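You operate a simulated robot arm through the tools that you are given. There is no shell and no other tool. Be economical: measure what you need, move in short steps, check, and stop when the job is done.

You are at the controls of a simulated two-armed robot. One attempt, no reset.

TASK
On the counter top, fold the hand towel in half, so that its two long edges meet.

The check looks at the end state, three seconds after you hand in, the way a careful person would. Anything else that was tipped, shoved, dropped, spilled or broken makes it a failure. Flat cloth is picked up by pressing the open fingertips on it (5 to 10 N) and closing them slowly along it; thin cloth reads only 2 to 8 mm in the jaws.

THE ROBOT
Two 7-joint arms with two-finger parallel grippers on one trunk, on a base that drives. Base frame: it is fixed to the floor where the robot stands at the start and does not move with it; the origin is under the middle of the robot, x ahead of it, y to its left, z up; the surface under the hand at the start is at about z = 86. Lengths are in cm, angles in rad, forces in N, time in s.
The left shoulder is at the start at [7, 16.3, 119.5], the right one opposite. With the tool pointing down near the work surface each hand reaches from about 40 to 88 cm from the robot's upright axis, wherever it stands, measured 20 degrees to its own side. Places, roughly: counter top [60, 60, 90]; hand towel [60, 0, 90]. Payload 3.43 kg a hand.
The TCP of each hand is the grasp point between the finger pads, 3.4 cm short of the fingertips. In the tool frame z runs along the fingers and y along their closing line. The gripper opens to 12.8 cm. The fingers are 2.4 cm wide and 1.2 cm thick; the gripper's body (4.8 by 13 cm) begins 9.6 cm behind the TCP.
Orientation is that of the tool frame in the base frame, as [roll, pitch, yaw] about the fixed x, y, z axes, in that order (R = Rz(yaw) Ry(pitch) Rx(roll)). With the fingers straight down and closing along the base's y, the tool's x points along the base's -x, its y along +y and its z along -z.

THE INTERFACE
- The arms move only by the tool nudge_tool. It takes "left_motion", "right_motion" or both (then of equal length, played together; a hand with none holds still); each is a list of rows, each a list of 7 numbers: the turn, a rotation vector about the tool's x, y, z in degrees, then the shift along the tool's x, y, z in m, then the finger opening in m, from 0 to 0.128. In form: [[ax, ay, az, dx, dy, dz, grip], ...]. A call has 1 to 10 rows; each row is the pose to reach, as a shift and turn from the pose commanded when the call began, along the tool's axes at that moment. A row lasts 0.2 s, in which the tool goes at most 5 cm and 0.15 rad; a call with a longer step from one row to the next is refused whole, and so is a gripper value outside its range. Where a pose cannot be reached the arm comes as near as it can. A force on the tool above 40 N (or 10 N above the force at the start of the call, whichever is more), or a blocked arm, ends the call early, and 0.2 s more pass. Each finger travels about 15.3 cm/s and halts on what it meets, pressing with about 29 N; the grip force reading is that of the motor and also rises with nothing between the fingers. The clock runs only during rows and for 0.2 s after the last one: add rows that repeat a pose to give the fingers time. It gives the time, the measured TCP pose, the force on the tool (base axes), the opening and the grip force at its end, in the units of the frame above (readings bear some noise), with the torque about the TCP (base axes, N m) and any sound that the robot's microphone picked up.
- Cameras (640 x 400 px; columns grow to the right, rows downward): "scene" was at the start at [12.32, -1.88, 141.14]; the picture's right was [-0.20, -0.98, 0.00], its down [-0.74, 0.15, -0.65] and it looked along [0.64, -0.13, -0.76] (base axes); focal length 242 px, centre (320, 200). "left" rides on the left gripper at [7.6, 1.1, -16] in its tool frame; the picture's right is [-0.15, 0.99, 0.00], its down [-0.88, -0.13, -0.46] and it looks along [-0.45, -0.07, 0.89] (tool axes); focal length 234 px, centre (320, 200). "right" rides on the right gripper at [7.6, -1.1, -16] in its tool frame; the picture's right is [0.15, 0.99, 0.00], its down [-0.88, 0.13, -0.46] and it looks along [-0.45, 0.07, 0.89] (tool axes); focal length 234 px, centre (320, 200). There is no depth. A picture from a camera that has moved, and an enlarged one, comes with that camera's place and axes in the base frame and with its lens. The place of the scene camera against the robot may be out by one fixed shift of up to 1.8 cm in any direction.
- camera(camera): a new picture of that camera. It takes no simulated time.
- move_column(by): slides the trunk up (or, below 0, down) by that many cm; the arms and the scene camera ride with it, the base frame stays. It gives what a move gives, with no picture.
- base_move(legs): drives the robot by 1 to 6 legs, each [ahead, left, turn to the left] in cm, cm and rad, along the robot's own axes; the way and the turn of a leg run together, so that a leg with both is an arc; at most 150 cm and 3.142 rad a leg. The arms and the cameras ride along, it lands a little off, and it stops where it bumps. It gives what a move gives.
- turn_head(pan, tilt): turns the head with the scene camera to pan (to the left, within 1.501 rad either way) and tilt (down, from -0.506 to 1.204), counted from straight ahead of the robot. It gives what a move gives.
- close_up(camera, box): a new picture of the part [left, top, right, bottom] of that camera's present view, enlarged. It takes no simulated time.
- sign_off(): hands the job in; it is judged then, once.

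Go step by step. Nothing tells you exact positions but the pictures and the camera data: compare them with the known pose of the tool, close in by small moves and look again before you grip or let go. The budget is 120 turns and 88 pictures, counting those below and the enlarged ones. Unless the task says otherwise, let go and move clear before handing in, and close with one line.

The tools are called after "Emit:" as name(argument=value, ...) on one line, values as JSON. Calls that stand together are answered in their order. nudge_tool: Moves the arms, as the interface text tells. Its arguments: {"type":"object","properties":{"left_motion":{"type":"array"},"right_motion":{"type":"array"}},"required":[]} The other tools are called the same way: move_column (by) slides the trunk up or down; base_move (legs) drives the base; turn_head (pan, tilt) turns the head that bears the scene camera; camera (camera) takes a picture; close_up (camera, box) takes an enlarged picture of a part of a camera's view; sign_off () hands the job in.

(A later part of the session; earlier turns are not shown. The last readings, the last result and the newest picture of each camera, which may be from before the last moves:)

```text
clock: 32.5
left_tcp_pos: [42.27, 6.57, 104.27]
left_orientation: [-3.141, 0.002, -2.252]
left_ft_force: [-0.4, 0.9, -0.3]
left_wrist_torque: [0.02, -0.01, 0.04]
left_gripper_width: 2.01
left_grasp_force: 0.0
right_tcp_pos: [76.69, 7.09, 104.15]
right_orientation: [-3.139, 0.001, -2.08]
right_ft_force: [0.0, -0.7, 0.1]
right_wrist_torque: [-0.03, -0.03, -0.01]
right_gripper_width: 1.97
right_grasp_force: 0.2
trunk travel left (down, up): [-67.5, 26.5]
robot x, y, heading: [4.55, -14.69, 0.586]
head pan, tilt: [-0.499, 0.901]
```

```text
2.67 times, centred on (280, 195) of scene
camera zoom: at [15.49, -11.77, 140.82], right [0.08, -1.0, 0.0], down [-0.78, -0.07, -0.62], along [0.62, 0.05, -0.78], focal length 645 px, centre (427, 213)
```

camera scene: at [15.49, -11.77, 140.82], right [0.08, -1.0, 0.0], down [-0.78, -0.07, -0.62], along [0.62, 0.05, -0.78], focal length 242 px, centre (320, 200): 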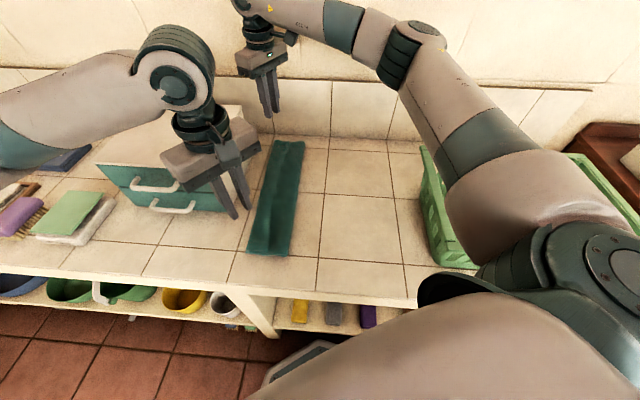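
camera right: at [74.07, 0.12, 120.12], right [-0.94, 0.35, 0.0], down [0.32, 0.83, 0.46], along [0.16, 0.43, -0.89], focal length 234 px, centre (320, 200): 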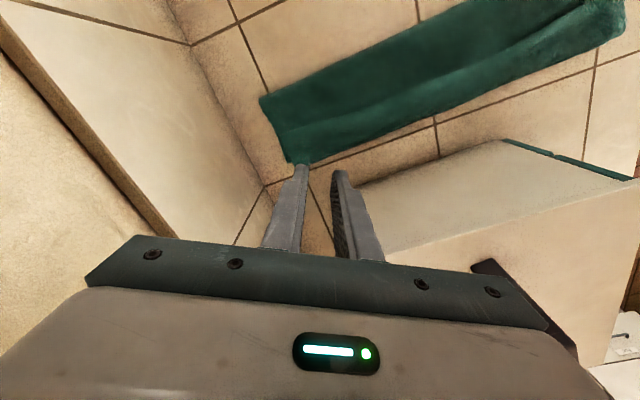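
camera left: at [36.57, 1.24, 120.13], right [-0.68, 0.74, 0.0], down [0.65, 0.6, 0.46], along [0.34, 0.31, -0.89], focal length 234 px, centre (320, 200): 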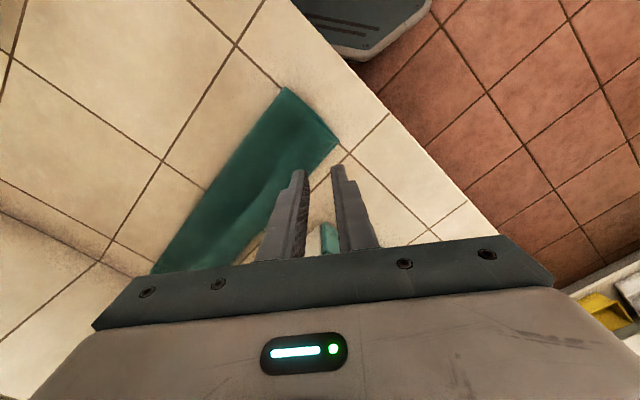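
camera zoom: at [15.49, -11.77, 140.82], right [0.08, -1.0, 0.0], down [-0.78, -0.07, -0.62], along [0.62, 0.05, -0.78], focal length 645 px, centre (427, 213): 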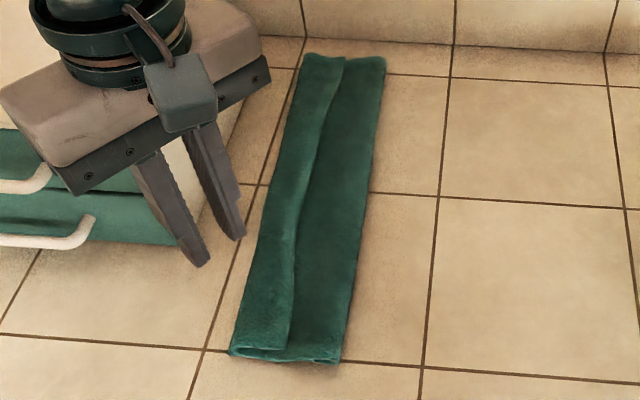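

The right fold line is fine, but the last 4 to 5 cm of the carried edge flopped back on top, with the free edge at y of about 4 instead of 9. I'll re-grip that free edge closer to its border and turn the left fingers along x. Then I'll lift it back and refold with a full-radius arc.

Emit:
nudge_tool(left_motion=[[0, 0, -7, 0.002, -0.005, 0.01, 0.03], [0, 0, -14, 0.004, -0.01, 0.03, 0.03], [0, 0, -21, 0.006, -0.015, 0.06, 0.03], [0, 0, -28, 0.008, -0.019, 0.09, 0.03], [0, 0, -35, 0.0094, -0.0218, 0.115, 0.03], [0, 0, -35, 0.0094, -0.0218, 0.115, 0.03]], right_motion=[[0, 0, 0, 0.002, -0.005, 0.01, 0.03], [0, 0, 0, 0.004, -0.012, 0.03, 0.03], [0, 0, 0, 0.006, -0.018, 0.06, 0.03], [0, 0, 0, 0.008, -0.023, 0.09, 0.03], [0, 0, 0, 0.009, -0.0268, 0.115, 0.03], [0, 0, 0, 0.009, -0.0268, 0.115, 0.03]])

Emit:
camera(camera="right")

Emit:
camera(camera="left")

```text
clock: 33.9
left_tcp_pos: [43.57, 4.26, 92.76]
left_orientation: [-3.14, 0.0, -1.639]
left_ft_force: [-0.6, -0.1, -0.3]
left_wrist_torque: [0.03, -0.02, 0.01]
left_gripper_width: 3.0
left_grasp_force: 0.0
right_tcp_pos: [78.64, 5.21, 92.75]
right_orientation: [-3.139, 0.0, -2.08]
right_ft_force: [0.0, -0.9, 0.7]
right_wrist_torque: [0.03, -0.02, -0.01]
right_gripper_width: 2.98
right_grasp_force: 0.0
trunk travel left (down, up): [-67.5, 26.5]
robot x, y, heading: [4.14, -14.95, 0.582]
head pan, tilt: [-0.499, 0.901]
```

```text
55 pictures are left
camera right: at [76.1, -1.92, 108.77], right [-0.94, 0.35, 0.0], down [0.32, 0.83, 0.46], along [0.16, 0.43, -0.89], focal length 234 px, centre (320, 200)
```

right: 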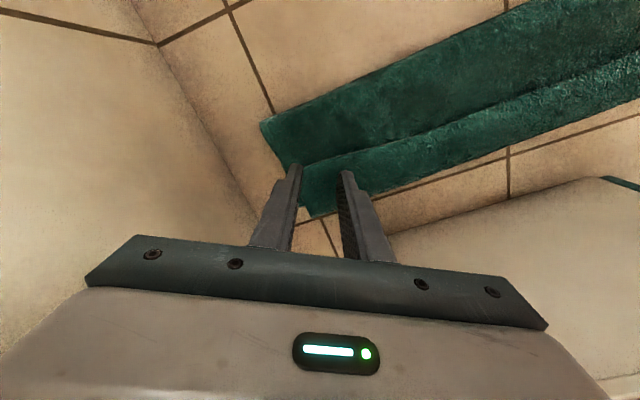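

```text
54 pictures are left
camera left: at [41.84, -3.22, 108.61], right [-0.98, 0.21, 0.0], down [0.19, 0.87, 0.46], along [0.1, 0.44, -0.89], focal length 234 px, centre (320, 200)
```

left: 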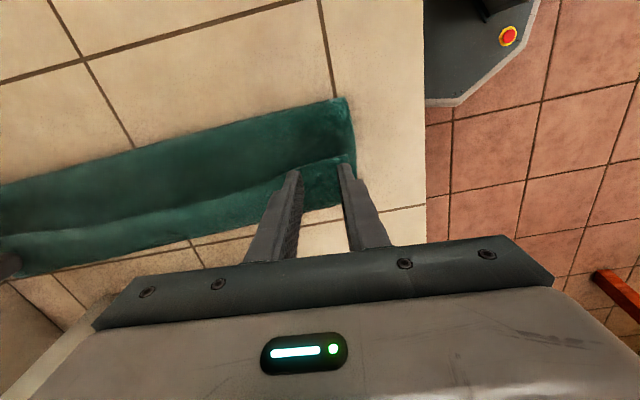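

The left hand should move 1.2 cm inward along the edge. The right should move 1.3 cm inward and about 1 cm closer to the free edge. Then both go lower.

Emit:
nudge_tool(left_motion=[[0, 0, 0, -0.0038, -0.0118, 0, 0.03], [0, 0, 0, -0.0038, -0.0118, 0.008, 0.03], [0, 0, 0, -0.0038, -0.0118, 0.016, 0.03], [0, 0, 0, -0.0038, -0.0118, 0.016, 0.03]], right_motion=[[0, 0, 0, 0.0142, 0.007, 0, 0.03], [0, 0, 0, 0.0142, 0.007, 0.008, 0.03], [0, 0, 0, 0.0142, 0.007, 0.016, 0.03], [0, 0, 0, 0.0142, 0.007, 0.016, 0.03]])

Emit:
close_up(camera="right", box=[220, 100, 460, 250])

Emit:
close_up(camera="left", box=[200, 100, 440, 250])

```text
clock: 34.9
left_tcp_pos: [44.74, 4.62, 91.11]
left_orientation: [-3.139, -0.002, -1.641]
left_ft_force: [0.2, -0.7, -0.4]
left_wrist_torque: [0.0, -0.02, 0.02]
left_gripper_width: 3.02
left_grasp_force: 0.1
right_tcp_pos: [77.42, 4.34, 91.14]
right_orientation: [3.141, 0.0, -2.079]
right_ft_force: [0.0, -0.3, 0.5]
right_wrist_torque: [-0.01, 0.05, -0.03]
right_gripper_width: 3.0
right_grasp_force: 0.0
trunk travel left (down, up): [-67.5, 26.5]
robot x, y, heading: [4.05, -14.67, 0.585]
head pan, tilt: [-0.499, 0.901]
```

```text
2.67 times, centred on (340, 175) of right
camera zoom: at [74.74, -2.81, 107.11], right [-0.93, 0.36, 0.0], down [0.32, 0.83, 0.46], along [0.16, 0.43, -0.89], focal length 624 px, centre (267, 267)
```

zoom: 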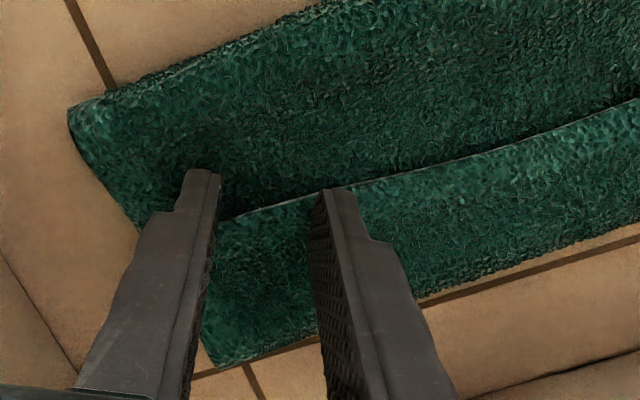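

```text
2.67 times, centred on (320, 175) of left
camera zoom: at [43.05, -2.92, 107.03], right [-0.98, 0.22, 0.0], down [0.19, 0.87, 0.46], along [0.1, 0.44, -0.89], focal length 624 px, centre (320, 267)
```

zoom: 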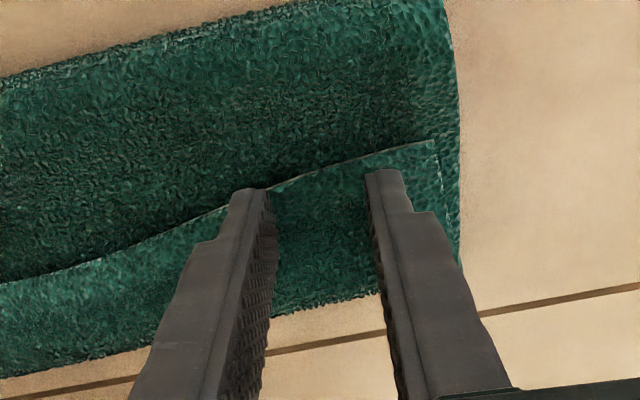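

The left fingers are well placed. I'll shift the right hand half a centimetre inward and lower to contact.

Emit:
nudge_tool(left_motion=[[0, 0, 0, 0, 0.0, 0.003, 0.03], [0, 0, 0, 0, 0.0, 0.006, 0.03], [0, 0, 0, 0, 0.0, 0.009, 0.03], [0, 0, 0, 0, 0, 0.009, 0.03]], right_motion=[[0, 0, 0, -0.0028, 0.0073, 0, 0.03], [0, 0, 0, -0.0028, 0.0073, 0.005, 0.03], [0, 0, 0, -0.0028, 0.0073, 0.009, 0.03], [0, 0, 0, -0.0028, 0.0073, 0.009, 0.03]])

Emit:
close_up(camera="right", box=[220, 100, 460, 250])

Emit:
close_up(camera="left", box=[200, 100, 440, 250])

```text
clock: 35.9
left_tcp_pos: [44.79, 4.52, 90.27]
left_orientation: [-3.139, 0.001, -1.64]
left_ft_force: [0.7, 1.6, 11.2]
left_wrist_torque: [0.05, 0.06, -0.04]
left_gripper_width: 2.98
left_grasp_force: 0.1
right_tcp_pos: [76.91, 4.95, 90.41]
right_orientation: [-3.141, 0.002, -2.079]
right_ft_force: [1.1, 1.0, 6.5]
right_wrist_torque: [0.07, -0.02, 0.01]
right_gripper_width: 2.97
right_grasp_force: 0.0
trunk travel left (down, up): [-67.5, 26.5]
robot x, y, heading: [4.33, -14.88, 0.58]
head pan, tilt: [-0.499, 0.901]
```

```text
2.67 times, centred on (340, 175) of right
camera zoom: at [74.14, -2.24, 106.32], right [-0.93, 0.35, 0.0], down [0.32, 0.83, 0.46], along [0.16, 0.43, -0.89], focal length 624 px, centre (267, 267)
```

zoom: 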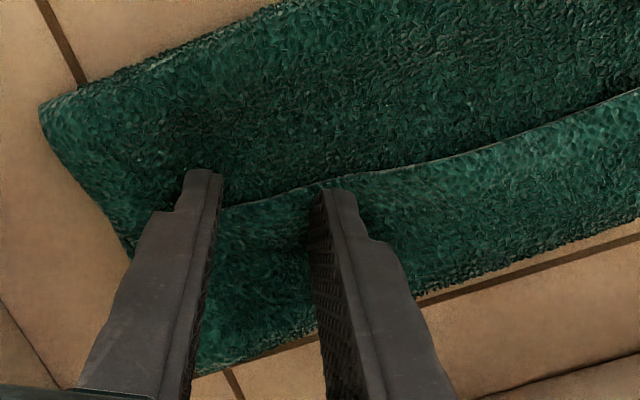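

```text
2.67 times, centred on (320, 175) of left
camera zoom: at [43.04, -2.92, 106.14], right [-0.98, 0.22, 0.0], down [0.19, 0.87, 0.46], along [0.1, 0.45, -0.89], focal length 624 px, centre (320, 267)
```

zoom: 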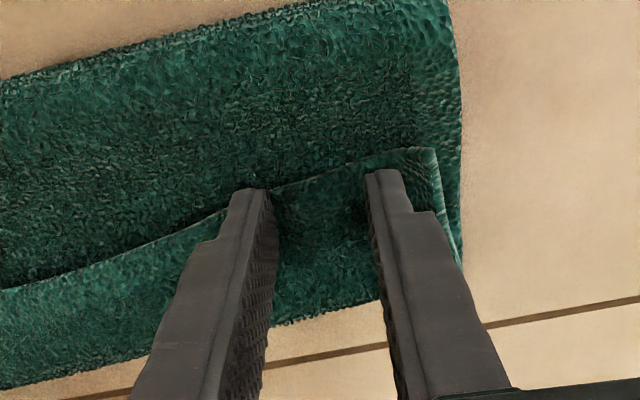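

The right outer fingertip slightly overlaps the layer beneath. I'll lift it, shift +y by 0.6 cm and press again, easing the left a touch.

Emit:
nudge_tool(left_motion=[[0, 0, 0, 0, 0.0, -0.0005, 0.03], [0, 0, 0, 0, 0.0, -0.0005, 0.03], [0, 0, 0, 0, 0.0, -0.0005, 0.03], [0, 0, 0, 0, 0, -0.0005, 0.03]], right_motion=[[0, 0, 0, 0, 0, -0.005, 0.03], [0, 0, 0, -0.0056, 0.0033, -0.005, 0.03], [0, 0, 0, -0.0056, 0.0033, 0, 0.03], [0, 0, 0, -0.0056, 0.0033, 0.0005, 0.03]])

Emit:
nudge_tool(left_motion=[[0, 0, 0, 0, 0, 0, 0.0265], [0, 0, 0, 0, 0, 0, 0.023], [0, 0, 0, 0, 0, 0, 0.0195], [0, 0, 0, 0, 0, 0, 0.016], [0, 0, 0, 0, 0, 0, 0.0125], [0, 0, 0, 0, 0, 0, 0.009], [0, 0, 0, 0, 0, 0, 0.0055], [0, 0, 0, 0, 0, 0, 0.002], [0, 0, 0, 0, 0, 0, 0], [0, 0, 0, 0, 0, 0, 0]], right_motion=[[0, 0, 0, 0, 0, 0, 0.0265], [0, 0, 0, 0, 0, 0, 0.023], [0, 0, 0, 0, 0, 0, 0.0195], [0, 0, 0, 0, 0, 0, 0.016], [0, 0, 0, 0, 0, 0, 0.0125], [0, 0, 0, 0, 0, 0, 0.009], [0, 0, 0, 0, 0, 0, 0.0055], [0, 0, 0, 0, 0, 0, 0.002], [0, 0, 0, 0, 0, 0, 0], [0, 0, 0, 0, 0, 0, 0]])

Emit:
close_up(camera="right", box=[220, 100, 460, 250])

Emit:
close_up(camera="left", box=[200, 100, 440, 250])

```text
clock: 36.9
left_tcp_pos: [44.75, 4.48, 90.24]
left_orientation: [-3.138, 0.001, -1.641]
left_ft_force: [0.7, 1.1, 10.3]
left_wrist_torque: [0.06, -0.05, -0.01]
left_gripper_width: 2.94
left_grasp_force: 0.0
right_tcp_pos: [76.62, 5.55, 90.2]
right_orientation: [-3.139, 0.002, -2.08]
right_ft_force: [0.8, -0.6, 6.6]
right_wrist_torque: [0.05, 0.04, -0.01]
right_gripper_width: 2.95
right_grasp_force: 0.0
trunk travel left (down, up): [-67.5, 26.5]
robot x, y, heading: [4.3, -15.09, 0.581]
head pan, tilt: [-0.499, 0.901]
```

```text
clock: 39.0
left_tcp_pos: [44.79, 4.43, 90.28]
left_orientation: [-3.139, -0.002, -1.64]
left_ft_force: [0.9, 0.2, 9.6]
left_wrist_torque: [0.0, -0.02, 0.02]
left_gripper_width: 0.71
left_grasp_force: 29.0
right_tcp_pos: [76.71, 5.44, 90.26]
right_orientation: [-3.141, 0.003, -2.081]
right_ft_force: [-0.6, 0.5, 6.8]
right_wrist_torque: [0.06, 0.02, 0.01]
right_gripper_width: 0.0
right_grasp_force: 29.2
trunk travel left (down, up): [-67.5, 26.5]
robot x, y, heading: [3.83, -14.71, 0.59]
head pan, tilt: [-0.499, 0.901]
```

```text
2.67 times, centred on (340, 175) of right
camera zoom: at [74.02, -1.67, 106.26], right [-0.94, 0.35, 0.0], down [0.32, 0.83, 0.46], along [0.16, 0.43, -0.89], focal length 624 px, centre (267, 267)
```

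zoom: 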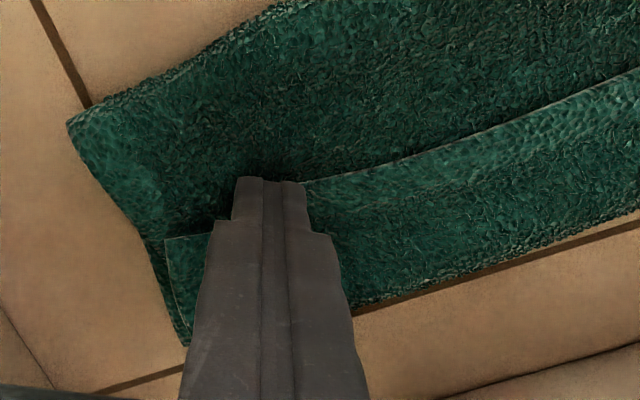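

```text
2.67 times, centred on (320, 175) of left
camera zoom: at [43.02, -2.97, 106.16], right [-0.98, 0.22, 0.0], down [0.19, 0.87, 0.46], along [0.1, 0.45, -0.89], focal length 624 px, centre (320, 267)
```

zoom: 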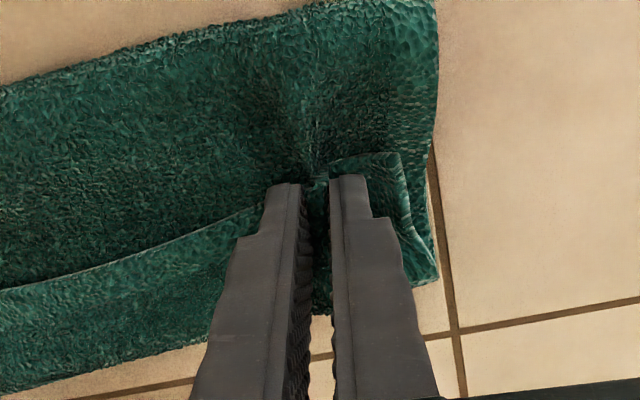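

The left hand took two layers (7 mm) and the right took none (0 mm). I'll open both, lift slightly and check before retrying with about 8 N.

Emit:
nudge_tool(left_motion=[[0, 0, 0, 0, 0, 0, 0.012], [0, 0, 0, 0, 0, 0, 0.022], [0, 0, 0, 0, 0, 0, 0.034], [0, 0, 0, 0, 0, -0.01, 0.034], [0, 0, 0, 0, 0, -0.02, 0.034]], right_motion=[[0, 0, 0, 0, 0, -0.005, 0], [0, 0, 0, 0, 0, -0.02, 0.01], [0, 0, 0, 0, 0, -0.02, 0.025], [0, 0, 0, 0, 0, -0.02, 0.034], [0, 0, 0, 0, 0, -0.02, 0.034]])

Emit:
close_up(camera="right", box=[220, 100, 460, 250])

Emit:
close_up(camera="left", box=[200, 100, 440, 250])

```text
clock: 40.2
left_tcp_pos: [44.73, 4.47, 92.17]
left_orientation: [-3.14, -0.001, -1.641]
left_ft_force: [0.3, 0.2, 0.3]
left_wrist_torque: [0.01, 0.01, -0.01]
left_gripper_width: 3.39
left_grasp_force: 0.1
right_tcp_pos: [76.85, 5.45, 92.19]
right_orientation: [3.141, 0.001, -2.081]
right_ft_force: [-1.1, 0.2, -0.3]
right_wrist_torque: [-0.02, -0.02, -0.04]
right_gripper_width: 3.4
right_grasp_force: 0.1
trunk travel left (down, up): [-67.5, 26.5]
robot x, y, heading: [3.97, -14.93, 0.585]
head pan, tilt: [-0.499, 0.901]
```

```text
2.67 times, centred on (340, 175) of right
camera zoom: at [74.2, -1.58, 108.15], right [-0.93, 0.35, 0.0], down [0.32, 0.83, 0.46], along [0.16, 0.43, -0.89], focal length 624 px, centre (267, 267)
```

zoom: 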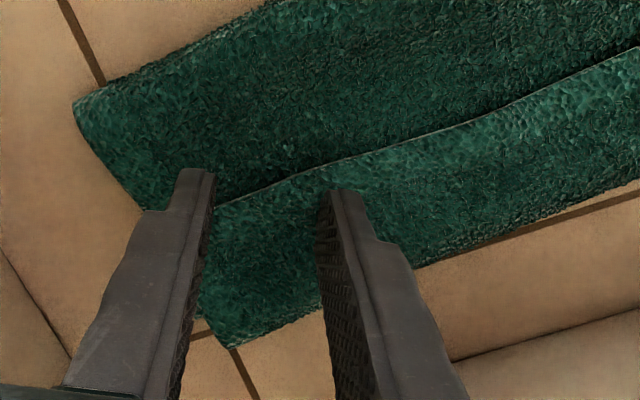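

```text
2.67 times, centred on (320, 175) of left
camera zoom: at [43.07, -2.9, 108.11], right [-0.98, 0.21, 0.0], down [0.19, 0.87, 0.46], along [0.1, 0.44, -0.89], focal length 624 px, centre (320, 267)
```

zoom: 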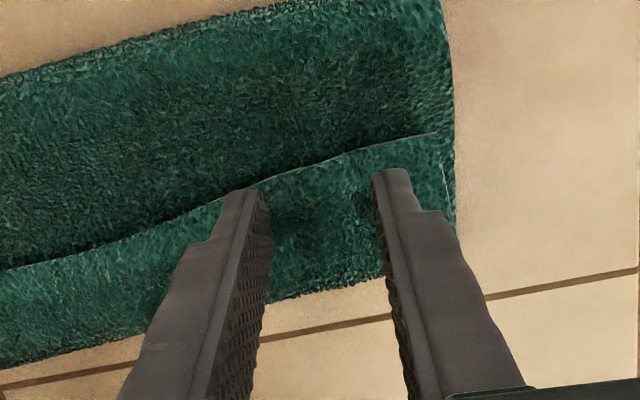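

The cloth relaxed well. I'll retry with the left lighter and the right firmer.

Emit:
nudge_tool(left_motion=[[0, 0, 0, -0.003, 0, 0.006, 0.034], [0, 0, 0, -0.003, 0, 0.012, 0.034], [0, 0, 0, -0.003, 0, 0.0173, 0.034], [0, 0, 0, -0.003, 0, 0.0173, 0.034]], right_motion=[[0, 0, 0, 0.0013, 0.0085, 0.006, 0.034], [0, 0, 0, 0.0013, 0.0085, 0.012, 0.034], [0, 0, 0, 0.0013, 0.0085, 0.018, 0.034], [0, 0, 0, 0.0013, 0.0085, 0.0215, 0.034]])

```text
clock: 41.2
left_tcp_pos: [44.71, 4.82, 90.6]
left_orientation: [-3.14, 0.0, -1.641]
left_ft_force: [0.8, 0.6, 3.0]
left_wrist_torque: [0.01, -0.01, -0.03]
left_gripper_width: 3.42
left_grasp_force: 0.0
right_tcp_pos: [75.95, 5.98, 90.24]
right_orientation: [-3.14, 0.005, -2.08]
right_ft_force: [-0.1, 0.5, 10.9]
right_wrist_torque: [0.1, 0.07, -0.03]
right_gripper_width: 3.42
right_grasp_force: 0.0
trunk travel left (down, up): [-67.5, 26.5]
robot x, y, heading: [4.5, -14.64, 0.58]
head pan, tilt: [-0.499, 0.901]
```

Left presses with 3 N and right with 11 N, so I'll trim both towards 6 to 8 N and close slowly.

Emit:
nudge_tool(left_motion=[[0, 0, 0, 0, 0, 0.001, 0.034], [0, 0, 0, 0, 0, 0.001, 0.03], [0, 0, 0, 0, 0, 0.001, 0.026], [0, 0, 0, 0, 0, 0.001, 0.022], [0, 0, 0, 0, 0, 0.001, 0.018], [0, 0, 0, 0, 0, 0.001, 0.014], [0, 0, 0, 0, 0, 0.001, 0.01], [0, 0, 0, 0, 0, 0.001, 0.006], [0, 0, 0, 0, 0, 0.001, 0.002], [0, 0, 0, 0, 0, 0.001, 0]], right_motion=[[0, 0, 0, 0, 0, -0.0005, 0.034], [0, 0, 0, 0, 0, -0.0005, 0.03], [0, 0, 0, 0, 0, -0.0005, 0.026], [0, 0, 0, 0, 0, -0.0005, 0.022], [0, 0, 0, 0, 0, -0.0005, 0.018], [0, 0, 0, 0, 0, -0.0005, 0.014], [0, 0, 0, 0, 0, -0.0005, 0.01], [0, 0, 0, 0, 0, -0.0005, 0.006], [0, 0, 0, 0, 0, -0.0005, 0.002], [0, 0, 0, 0, 0, -0.0005, 0]])

Emit:
close_up(camera="right", box=[220, 100, 460, 250])

Emit:
close_up(camera="left", box=[200, 100, 440, 250])

```text
clock: 43.5
left_tcp_pos: [44.77, 4.86, 90.44]
left_orientation: [-3.137, 0.0, -1.64]
left_ft_force: [7.2, 0.8, 4.3]
left_wrist_torque: [0.02, -0.27, 0.01]
left_gripper_width: 0.7
left_grasp_force: 29.3
right_tcp_pos: [75.68, 5.86, 90.19]
right_orientation: [-3.14, 0.002, -2.08]
right_ft_force: [-8.9, 0.8, 15.4]
right_wrist_torque: [0.12, 0.34, 0.06]
right_gripper_width: 0.61
right_grasp_force: 28.7
trunk travel left (down, up): [-67.5, 26.5]
robot x, y, heading: [4.41, -14.96, 0.581]
head pan, tilt: [-0.499, 0.901]
```

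```text
2.67 times, centred on (340, 175) of right
camera zoom: at [73.16, -1.28, 106.17], right [-0.94, 0.35, 0.0], down [0.31, 0.83, 0.46], along [0.16, 0.43, -0.89], focal length 624 px, centre (267, 267)
```

zoom: 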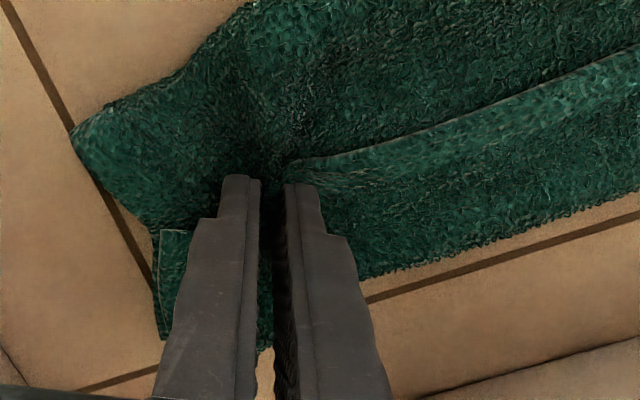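

```text
2.67 times, centred on (320, 175) of left
camera zoom: at [42.95, -2.63, 106.33], right [-0.98, 0.21, 0.0], down [0.19, 0.87, 0.46], along [0.1, 0.45, -0.89], focal length 624 px, centre (320, 267)
```

zoom: 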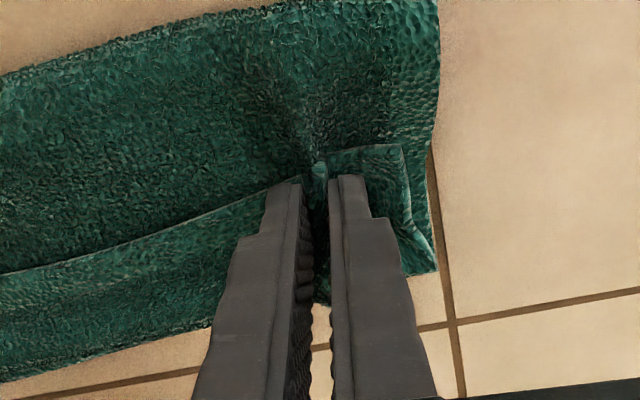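

Both hands hold two layers: the flap plus the layer under it. I'll lift and pull slightly right. That brings the fold line back to where it belongs and puts the load on the inner layer, so a slight opening may let the inner layer slip out.

Emit:
nudge_tool(left_motion=[[0, 0, 0, 0.002, -0.003, -0.015, 0], [0, 0, 0, 0.01, -0.006, -0.03, 0], [0, 0, 0, 0.02, -0.008, -0.045, 0], [0, 0, 0, 0.035, -0.008, -0.06, 0], [0, 0, 0, 0.05, -0.008, -0.07, 0], [0, 0, 0, 0.05, -0.008, -0.07, 0]], right_motion=[[0, 0, 0, 0.003, 0.002, -0.015, 0], [0, 0, 0, 0.011, 0, -0.03, 0], [0, 0, 0, 0.02, -0.005, -0.045, 0], [0, 0, 0, 0.033, -0.012, -0.06, 0], [0, 0, 0, 0.046, -0.02, -0.07, 0], [0, 0, 0, 0.046, -0.02, -0.07, 0]])

Emit:
camera(camera="right")

Emit:
camera(camera="left")

Emit:
camera(camera="scene")

```text
clock: 44.9
left_tcp_pos: [45.27, -0.01, 97.32]
left_orientation: [-3.141, -0.001, -1.639]
left_ft_force: [0.3, 0.4, -1.2]
left_wrist_torque: [-0.02, 0.01, 0.01]
left_gripper_width: 0.67
left_grasp_force: 29.6
right_tcp_pos: [75.53, 1.18, 96.94]
right_orientation: [-3.141, -0.001, -2.08]
right_ft_force: [-0.6, 0.3, 0.1]
right_wrist_torque: [-0.08, 0.01, -0.01]
right_gripper_width: 0.58
right_grasp_force: 28.7
trunk travel left (down, up): [-67.5, 26.5]
robot x, y, heading: [4.13, -14.65, 0.582]
head pan, tilt: [-0.499, 0.901]
```

```text
43 pictures are left
camera right: at [72.89, -6.06, 112.91], right [-0.94, 0.35, 0.0], down [0.32, 0.83, 0.46], along [0.16, 0.43, -0.89], focal length 234 px, centre (320, 200)
```

right: 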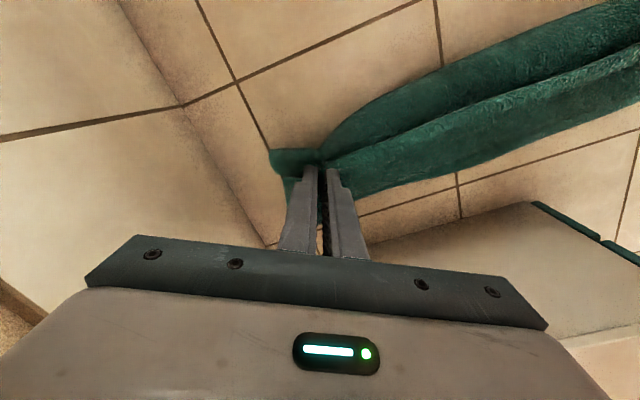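

```text
42 pictures are left
camera left: at [43.53, -7.59, 113.23], right [-0.98, 0.21, 0.0], down [0.19, 0.87, 0.46], along [0.1, 0.44, -0.89], focal length 234 px, centre (320, 200)
```

left: 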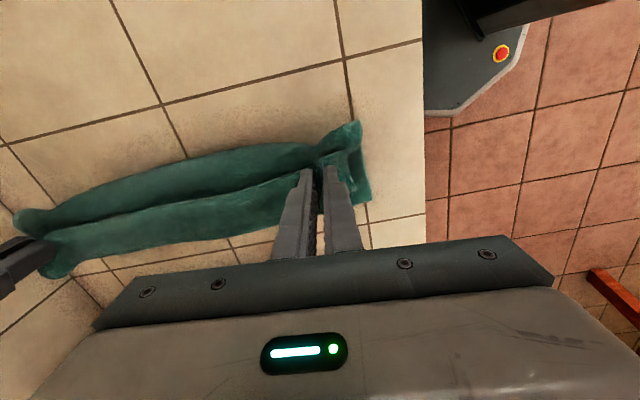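

```text
41 pictures are left
camera scene: at [15.65, -11.6, 140.82], right [0.08, -1.0, 0.0], down [-0.78, -0.07, -0.62], along [0.62, 0.05, -0.78], focal length 242 px, centre (320, 200)
```

scene: 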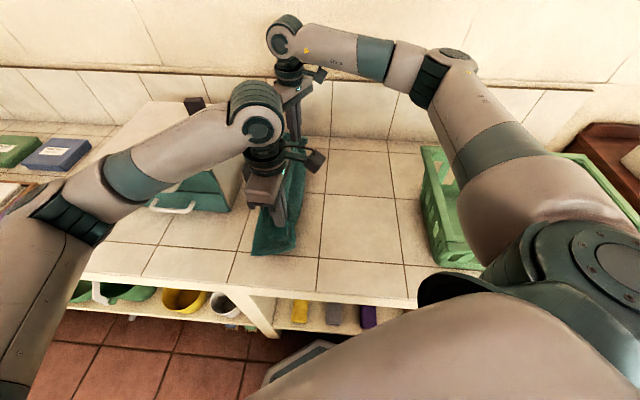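

Both layers are hanging from the pinches. I'll try to shed the inner layer by opening in tiny steps.

Emit:
nudge_tool(left_motion=[[0, 0, 0, 0.005, 0, -0.02, 0], [0, 0, 0, 0.01, 0, -0.03, 0.004], [0, 0, 0, 0.01, 0, -0.03, 0.0055], [0, 0, 0, 0.01, 0, -0.03, 0.006], [0, 0, 0, 0.01, 0, -0.03, 0.0064], [0, 0, 0, 0.01, 0, -0.03, 0.0067], [0, 0, 0, 0.01, 0, -0.03, 0.007]], right_motion=[[0, 0, 0, 0.004, -0.002, -0.02, 0], [0, 0, 0, 0.009, -0.004, -0.03, 0.004], [0, 0, 0, 0.009, -0.004, -0.03, 0.0048], [0, 0, 0, 0.009, -0.004, -0.03, 0.0052], [0, 0, 0, 0.009, -0.004, -0.03, 0.0055], [0, 0, 0, 0.009, -0.004, -0.03, 0.0058], [0, 0, 0, 0.009, -0.004, -0.03, 0.0061]])

Emit:
camera(camera="right")

Emit:
camera(camera="left")

```text
clock: 46.5
left_tcp_pos: [45.22, -1.4, 100.31]
left_orientation: [-3.141, -0.001, -1.64]
left_ft_force: [0.6, 0.2, -0.7]
left_wrist_torque: [-0.02, 0.03, -0.01]
left_gripper_width: 0.76
left_grasp_force: 11.9
right_tcp_pos: [75.18, -0.13, 99.96]
right_orientation: [3.141, 0.0, -2.081]
right_ft_force: [0.9, 0.0, -0.1]
right_wrist_torque: [-0.03, -0.01, 0.01]
right_gripper_width: 0.69
right_grasp_force: 0.2
trunk travel left (down, up): [-67.5, 26.5]
robot x, y, heading: [4.38, -14.92, 0.585]
head pan, tilt: [-0.499, 0.901]
```

```text
40 pictures are left
camera right: at [72.75, -7.24, 115.92], right [-0.93, 0.35, 0.0], down [0.32, 0.83, 0.46], along [0.16, 0.43, -0.89], focal length 234 px, centre (320, 200)
```

right: 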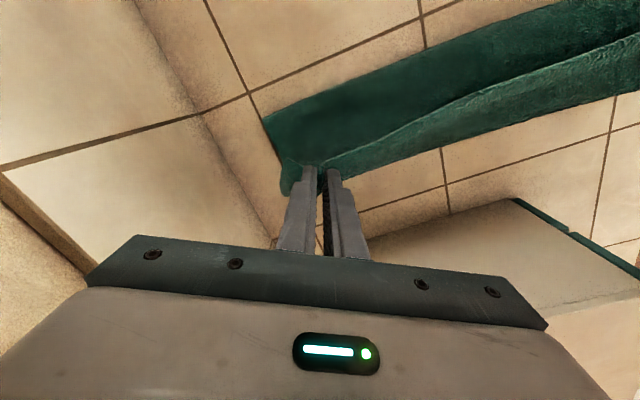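

```text
39 pictures are left
camera left: at [43.54, -8.74, 116.23], right [-0.98, 0.22, 0.0], down [0.19, 0.87, 0.46], along [0.1, 0.44, -0.89], focal length 234 px, centre (320, 200)
```

left: 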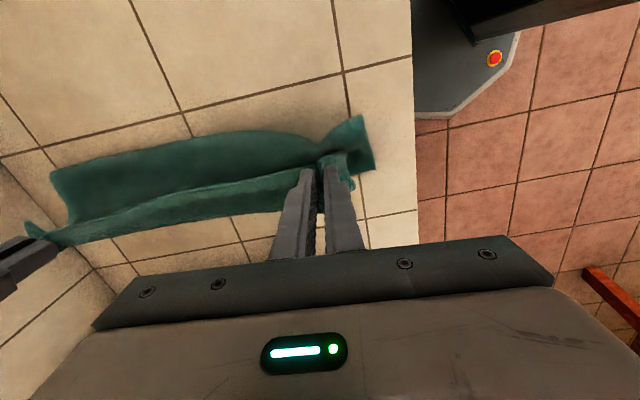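

The right hand seems to have shed the inner layer and to hold only the flap. I'll close it to check, and keep easing the left.

Emit:
nudge_tool(left_motion=[[0, 0, 0, 0, 0, 0, 0.0072], [0, 0, 0, 0, 0, 0, 0.0074], [0, 0, 0, 0, 0, 0, 0.0076], [0, 0, 0, 0, 0, 0, 0.0077]], right_motion=[[0, 0, 0, 0, 0, 0, 0], [0, 0, 0, 0, 0, 0, 0], [0, 0, 0, 0, 0, 0, 0], [0, 0, 0, 0, 0, 0, 0]])

Emit:
close_up(camera="left", box=[200, 90, 440, 270])

Emit:
close_up(camera="right", box=[220, 90, 460, 270])

```text
clock: 47.5
left_tcp_pos: [45.41, -1.35, 100.4]
left_orientation: [3.14, 0.001, -1.639]
left_ft_force: [0.4, -1.3, -0.4]
left_wrist_torque: [-0.01, -0.02, -0.03]
left_gripper_width: 1.03
left_grasp_force: 2.7
right_tcp_pos: [75.37, -0.08, 99.96]
right_orientation: [-3.141, 0.0, -2.082]
right_ft_force: [-0.5, 0.2, 0.1]
right_wrist_torque: [0.01, -0.02, 0.02]
right_gripper_width: 0.33
right_grasp_force: 28.6
trunk travel left (down, up): [-67.5, 26.5]
robot x, y, heading: [3.84, -14.83, 0.582]
head pan, tilt: [-0.499, 0.901]
```

```text
2.22 times, centred on (320, 180) of left
camera zoom: at [43.54, -8.73, 116.23], right [-0.98, 0.22, 0.0], down [0.19, 0.87, 0.46], along [0.1, 0.44, -0.89], focal length 520 px, centre (320, 244)
```

zoom: 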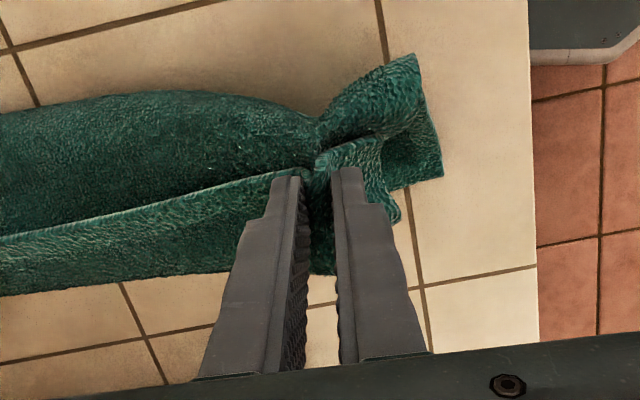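

```text
2.22 times, centred on (340, 180) of right
camera zoom: at [72.75, -7.23, 115.92], right [-0.93, 0.35, 0.0], down [0.32, 0.83, 0.46], along [0.16, 0.43, -0.89], focal length 520 px, centre (276, 244)
```

zoom: 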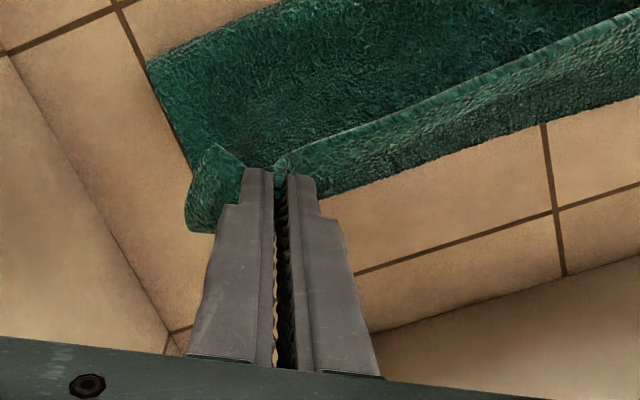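

The right holds a single layer (3.3 mm). The left still has both, loosely, so I'll keep easing in small steps.

Emit:
nudge_tool(left_motion=[[0, 0, 0, 0, 0, 0, 0.0085], [0, 0, 0, 0, 0, 0, 0.0092], [0, 0, 0, 0, 0, 0, 0.0098]])

Emit:
close_up(camera="left", box=[200, 90, 440, 270])

```text
clock: 48.2
left_tcp_pos: [45.28, -1.24, 100.28]
left_orientation: [3.141, -0.001, -1.641]
left_ft_force: [0.2, 0.1, -1.7]
left_wrist_torque: [0.01, -0.01, 0.01]
left_gripper_width: 1.17
left_grasp_force: 2.1
right_tcp_pos: [75.32, -0.09, 100.03]
right_orientation: [-3.141, -0.002, -2.081]
right_ft_force: [0.2, 0.6, 0.5]
right_wrist_torque: [-0.03, 0.03, 0.02]
right_gripper_width: 0.35
right_grasp_force: 28.8
trunk travel left (down, up): [-67.5, 26.5]
robot x, y, heading: [4.34, -14.26, 0.583]
head pan, tilt: [-0.499, 0.901]
```

```text
2.22 times, centred on (320, 180) of left
camera zoom: at [43.54, -8.74, 116.23], right [-0.98, 0.22, 0.0], down [0.19, 0.87, 0.46], along [0.1, 0.44, -0.89], focal length 520 px, centre (320, 244)
```

zoom: 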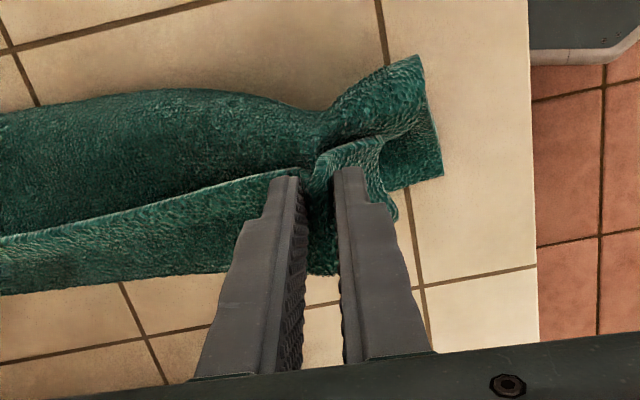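

Still holding both. I'll continue easing.

Emit:
nudge_tool(left_motion=[[0, 0, 0, 0, 0, 0, 0.0108], [0, 0, 0, 0, 0, 0, 0.0118], [0, 0, 0, 0, 0, 0, 0.0125], [0, 0, 0, 0, 0, 0, 0.013]])

Emit:
close_up(camera="left", box=[200, 90, 440, 270])

```text
clock: 49.2
left_tcp_pos: [45.23, -1.17, 100.3]
left_orientation: [-3.142, 0.001, -1.64]
left_ft_force: [0.1, 0.5, -0.5]
left_wrist_torque: [-0.03, -0.04, 0.02]
left_gripper_width: 0.79
left_grasp_force: 4.9
right_tcp_pos: [75.3, 0.01, 99.93]
right_orientation: [-3.141, 0.0, -2.079]
right_ft_force: [0.4, -0.5, 0.1]
right_wrist_torque: [-0.03, 0.0, 0.01]
right_gripper_width: 0.34
right_grasp_force: 29.2
trunk travel left (down, up): [-67.5, 26.5]
robot x, y, heading: [4.0, -14.4, 0.585]
head pan, tilt: [-0.499, 0.901]
```

```text
2.22 times, centred on (320, 180) of left
camera zoom: at [43.54, -8.74, 116.23], right [-0.98, 0.22, 0.0], down [0.19, 0.87, 0.46], along [0.1, 0.44, -0.89], focal length 520 px, centre (320, 244)
```

zoom: 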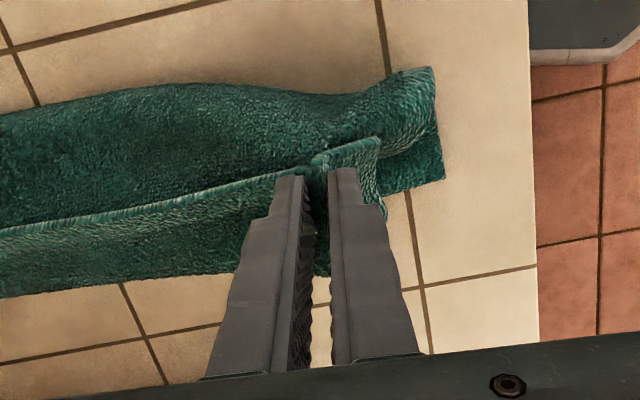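

The inner layer just dropped and the left now holds only the flap edge. I'll close it firmly and look.

Emit:
nudge_tool(left_motion=[[0, 0, 0, 0, 0, 0, 0.0], [0, 0, 0, 0, 0, 0, 0.0], [0, 0, 0, 0, 0, 0, 0.0]])

Emit:
camera(camera="left")

Emit:
camera(camera="right")

```text
clock: 50.0
left_tcp_pos: [45.23, -1.31, 100.37]
left_orientation: [3.141, -0.001, -1.639]
left_ft_force: [0.0, -0.3, -0.3]
left_wrist_torque: [-0.02, 0.01, 0.04]
left_gripper_width: 0.56
left_grasp_force: 29.2
right_tcp_pos: [75.33, -0.14, 100.0]
right_orientation: [3.141, 0.0, -2.08]
right_ft_force: [0.9, 0.5, -1.1]
right_wrist_torque: [0.02, 0.05, 0.0]
right_gripper_width: 0.31
right_grasp_force: 29.1
trunk travel left (down, up): [-67.5, 26.5]
robot x, y, heading: [4.47, -14.7, 0.586]
head pan, tilt: [-0.499, 0.901]
```

```text
34 pictures are left
camera left: at [43.54, -8.73, 116.23], right [-0.98, 0.22, 0.0], down [0.19, 0.87, 0.46], along [0.1, 0.44, -0.89], focal length 234 px, centre (320, 200)
```

left: 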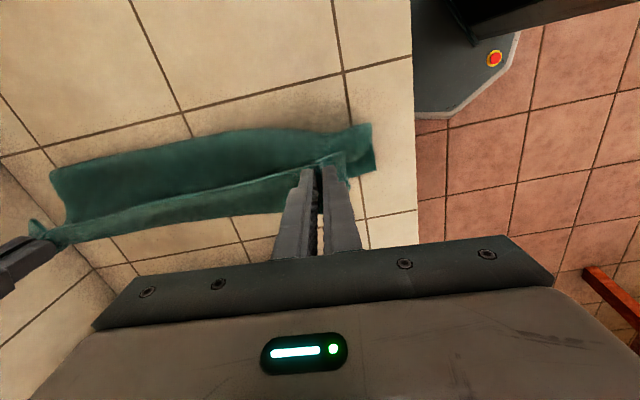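

```text
33 pictures are left
camera right: at [72.75, -7.24, 115.92], right [-0.93, 0.35, 0.0], down [0.32, 0.83, 0.46], along [0.16, 0.43, -0.89], focal length 234 px, centre (320, 200)
```

right: 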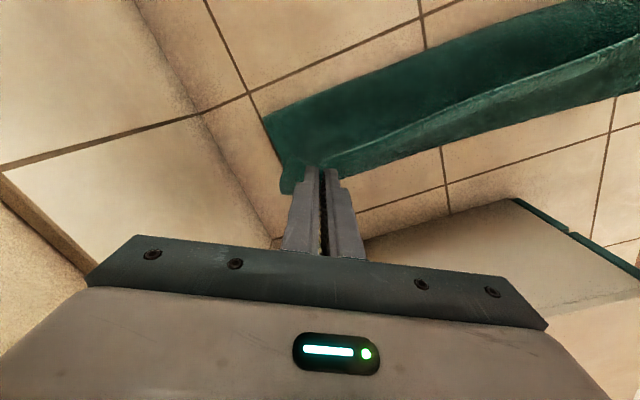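

Both hands now hold just the free edge. The bottom layer has shifted (left edge at about y=6) and too much cloth is still in the top layer. I'll lay the edge back to the right until the towel is nearly flat, so that the refold starts from the true middle.

Emit:
nudge_tool(left_motion=[[0, 0, 0, 0.017, -0.0012, 0.005, 0], [0, 0, 0, 0.047, -0.0032, 0.01, 0], [0, 0, 0, 0.077, -0.0052, 0.025, 0], [0, 0, 0, 0.107, -0.0073, 0.045, 0], [0, 0, 0, 0.13, -0.0088, 0.065, 0], [0, 0, 0, 0.147, -0.01, 0.08, 0], [0, 0, 0, 0.157, -0.0107, 0.09, 0], [0, 0, 0, 0.157, -0.0107, 0.09, 0]], right_motion=[[0, 0, 0, 0.0201, -0.0112, 0.005, 0], [0, 0, 0, 0.048, -0.0268, 0.01, 0], [0, 0, 0, 0.0751, -0.042, 0.025, 0], [0, 0, 0, 0.1021, -0.0571, 0.045, 0], [0, 0, 0, 0.1222, -0.0683, 0.065, 0], [0, 0, 0, 0.1379, -0.0771, 0.08, 0], [0, 0, 0, 0.1467, -0.082, 0.09, 0], [0, 0, 0, 0.1467, -0.082, 0.09, 0]])

Emit:
camera(camera="left")

Emit:
camera(camera="right")

Emit:
camera(camera="scene")

```text
clock: 51.9
left_tcp_pos: [45.07, -16.98, 91.41]
left_orientation: [3.141, -0.002, -1.64]
left_ft_force: [0.0, 0.8, 0.2]
left_wrist_torque: [0.0, 0.0, 0.03]
left_gripper_width: 0.59
left_grasp_force: 29.5
right_tcp_pos: [75.3, -16.9, 91.09]
right_orientation: [3.142, -0.001, -2.082]
right_ft_force: [-1.0, 0.9, 0.2]
right_wrist_torque: [-0.05, 0.02, 0.01]
right_gripper_width: 0.31
right_grasp_force: 29.1
trunk travel left (down, up): [-67.5, 26.5]
robot x, y, heading: [3.98, -14.23, 0.58]
head pan, tilt: [-0.499, 0.901]
```

```text
32 pictures are left
camera left: at [43.43, -24.4, 107.29], right [-0.98, 0.22, 0.0], down [0.19, 0.87, 0.46], along [0.1, 0.44, -0.89], focal length 234 px, centre (320, 200)
```

left: 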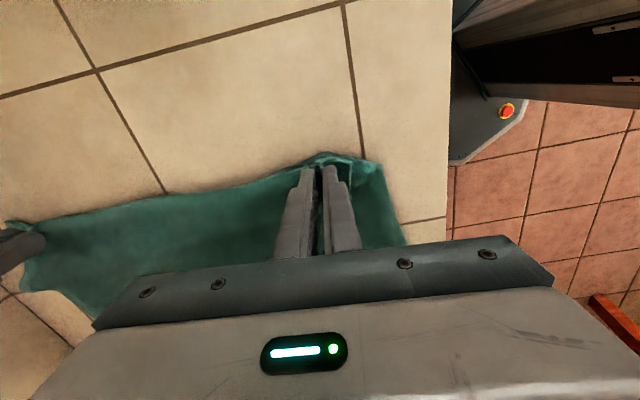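

```text
31 pictures are left
camera right: at [72.8, -24.04, 107.07], right [-0.94, 0.35, 0.0], down [0.32, 0.83, 0.46], along [0.16, 0.43, -0.89], focal length 234 px, centre (320, 200)
```

right: 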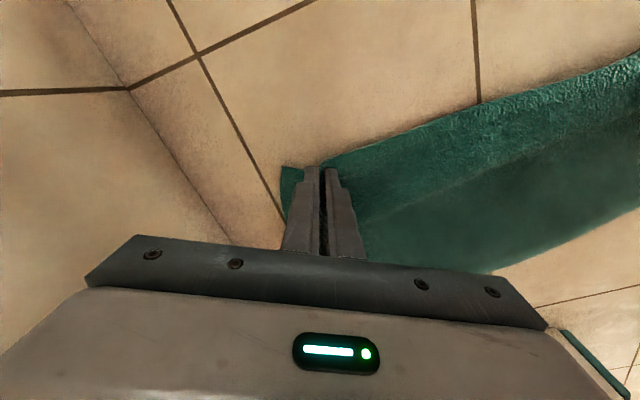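

```text
30 pictures are left
camera scene: at [15.63, -11.67, 140.82], right [0.08, -1.0, 0.0], down [-0.78, -0.07, -0.62], along [0.62, 0.05, -0.78], focal length 242 px, centre (320, 200)
```

scene: 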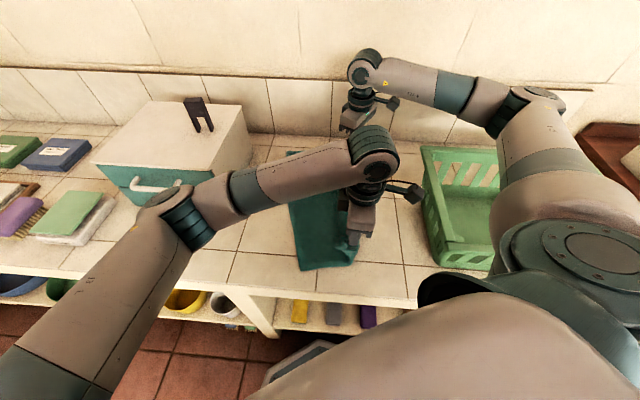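

The near end was dragged to the right and the towel is now skewed, so the left hand may still hold two layers. I'll look closer.

Emit:
close_up(camera="scene", box=[260, 140, 400, 280])

Emit:
close_up(camera="left", box=[200, 120, 440, 270])

```text
2.86 times, centred on (330, 210) of scene
camera zoom: at [15.63, -11.67, 140.82], right [0.08, -1.0, 0.0], down [-0.78, -0.07, -0.62], along [0.62, 0.05, -0.78], focal length 691 px, centre (291, 171)
```

zoom: 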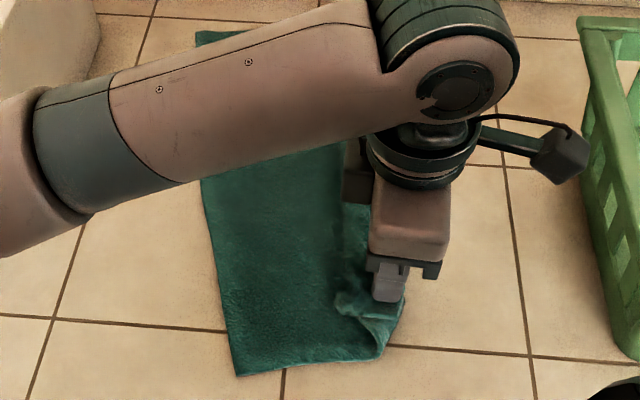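

```text
2.67 times, centred on (320, 195) of left
camera zoom: at [43.43, -24.4, 107.29], right [-0.98, 0.22, 0.0], down [0.19, 0.87, 0.46], along [0.1, 0.44, -0.89], focal length 624 px, centre (320, 213)
```

zoom: 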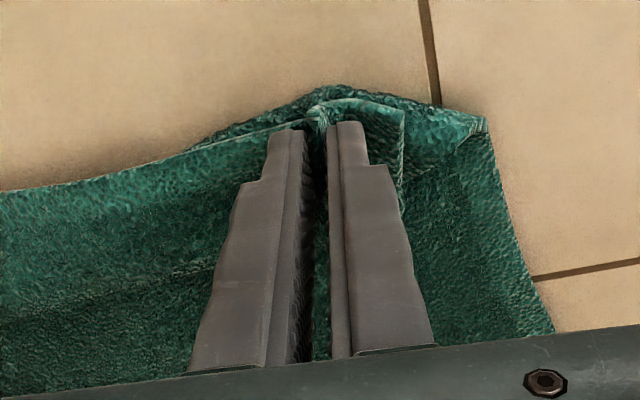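

The left pinch still has two layers. I'll lift the left hand and ease it open in small steps again to shed the inner one, without re-closing until I see it.

Emit:
nudge_tool(left_motion=[[0, 0, 0, -0.01, 0, -0.03, 0], [0, 0, 0, -0.03, 0, -0.06, 0], [0, 0, 0, -0.05, 0, -0.09, 0], [0, 0, 0, -0.05, 0, -0.09, 0.005], [0, 0, 0, -0.05, 0, -0.09, 0.006], [0, 0, 0, -0.05, 0, -0.09, 0.007], [0, 0, 0, -0.05, 0, -0.09, 0.008], [0, 0, 0, -0.05, 0, -0.09, 0.009]], right_motion=[[0, 0, 0, 0, 0, 0, 0], [0, 0, 0, -0.01, 0.005, -0.01, 0], [0, 0, 0, -0.017, 0.01, -0.02, 0], [0, 0, 0, -0.017, 0.01, -0.02, 0], [0, 0, 0, -0.017, 0.01, -0.02, 0], [0, 0, 0, -0.017, 0.01, -0.02, 0], [0, 0, 0, -0.017, 0.01, -0.02, 0], [0, 0, 0, -0.017, 0.01, -0.02, 0]])

Emit:
close_up(camera="left", box=[160, 80, 440, 270])

```text
clock: 53.6
left_tcp_pos: [45.37, -11.89, 100.34]
left_orientation: [-3.142, -0.001, -1.642]
left_ft_force: [1.6, -0.8, 0.1]
left_wrist_torque: [-0.04, -0.06, -0.01]
left_gripper_width: 1.13
left_grasp_force: 2.1
right_tcp_pos: [75.18, -14.99, 92.98]
right_orientation: [-3.14, 0.0, -2.082]
right_ft_force: [-0.1, -0.2, 0.1]
right_wrist_torque: [0.05, 0.04, 0.01]
right_gripper_width: 0.32
right_grasp_force: 29.5
trunk travel left (down, up): [-67.5, 26.5]
robot x, y, heading: [4.18, -14.88, 0.583]
head pan, tilt: [-0.499, 0.901]
```

```text
2.11 times, centred on (300, 175) of left
camera zoom: at [43.72, -19.42, 116.24], right [-0.98, 0.22, 0.0], down [0.19, 0.87, 0.46], along [0.1, 0.44, -0.89], focal length 493 px, centre (362, 253)
```

zoom: 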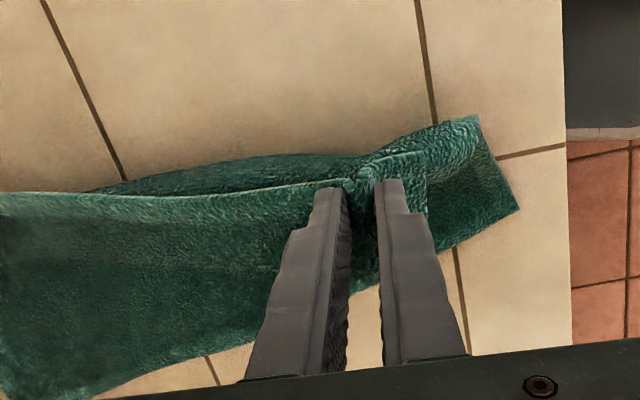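

Emit:
nudge_tool(left_motion=[[0, 0, 0, 0, 0, 0, 0.0105], [0, 0, 0, 0, 0, -0.005, 0.0115], [0, 0, 0, 0, 0, -0.01, 0.0125], [0, 0, 0, 0, 0, -0.01, 0.0125]])

Emit:
close_up(camera="left", box=[160, 80, 440, 270])

```text
clock: 54.6
left_tcp_pos: [45.42, -11.92, 101.33]
left_orientation: [3.141, 0.001, -1.641]
left_ft_force: [0.6, -0.7, -0.5]
left_wrist_torque: [-0.02, -0.02, 0.02]
left_gripper_width: 1.22
left_grasp_force: 0.0
right_tcp_pos: [75.24, -15.03, 93.03]
right_orientation: [-3.141, 0.0, -2.08]
right_ft_force: [0.8, -1.0, 0.3]
right_wrist_torque: [-0.02, 0.05, 0.05]
right_gripper_width: 0.33
right_grasp_force: 29.6
trunk travel left (down, up): [-67.5, 26.5]
robot x, y, heading: [4.26, -15.11, 0.582]
head pan, tilt: [-0.499, 0.901]
```

```text
2.11 times, centred on (300, 175) of left
camera zoom: at [43.78, -19.44, 117.21], right [-0.98, 0.22, 0.0], down [0.19, 0.87, 0.46], along [0.1, 0.44, -0.89], focal length 493 px, centre (362, 253)
```

zoom: 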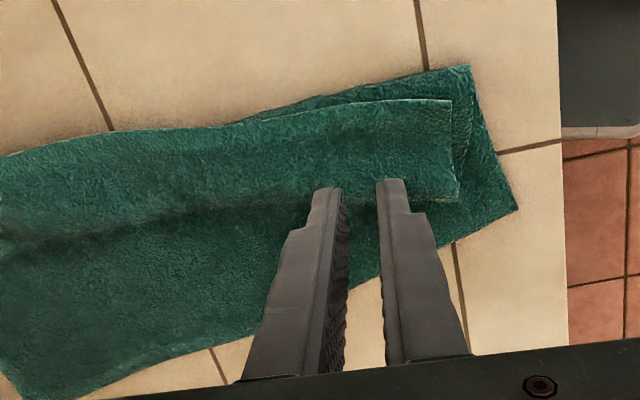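

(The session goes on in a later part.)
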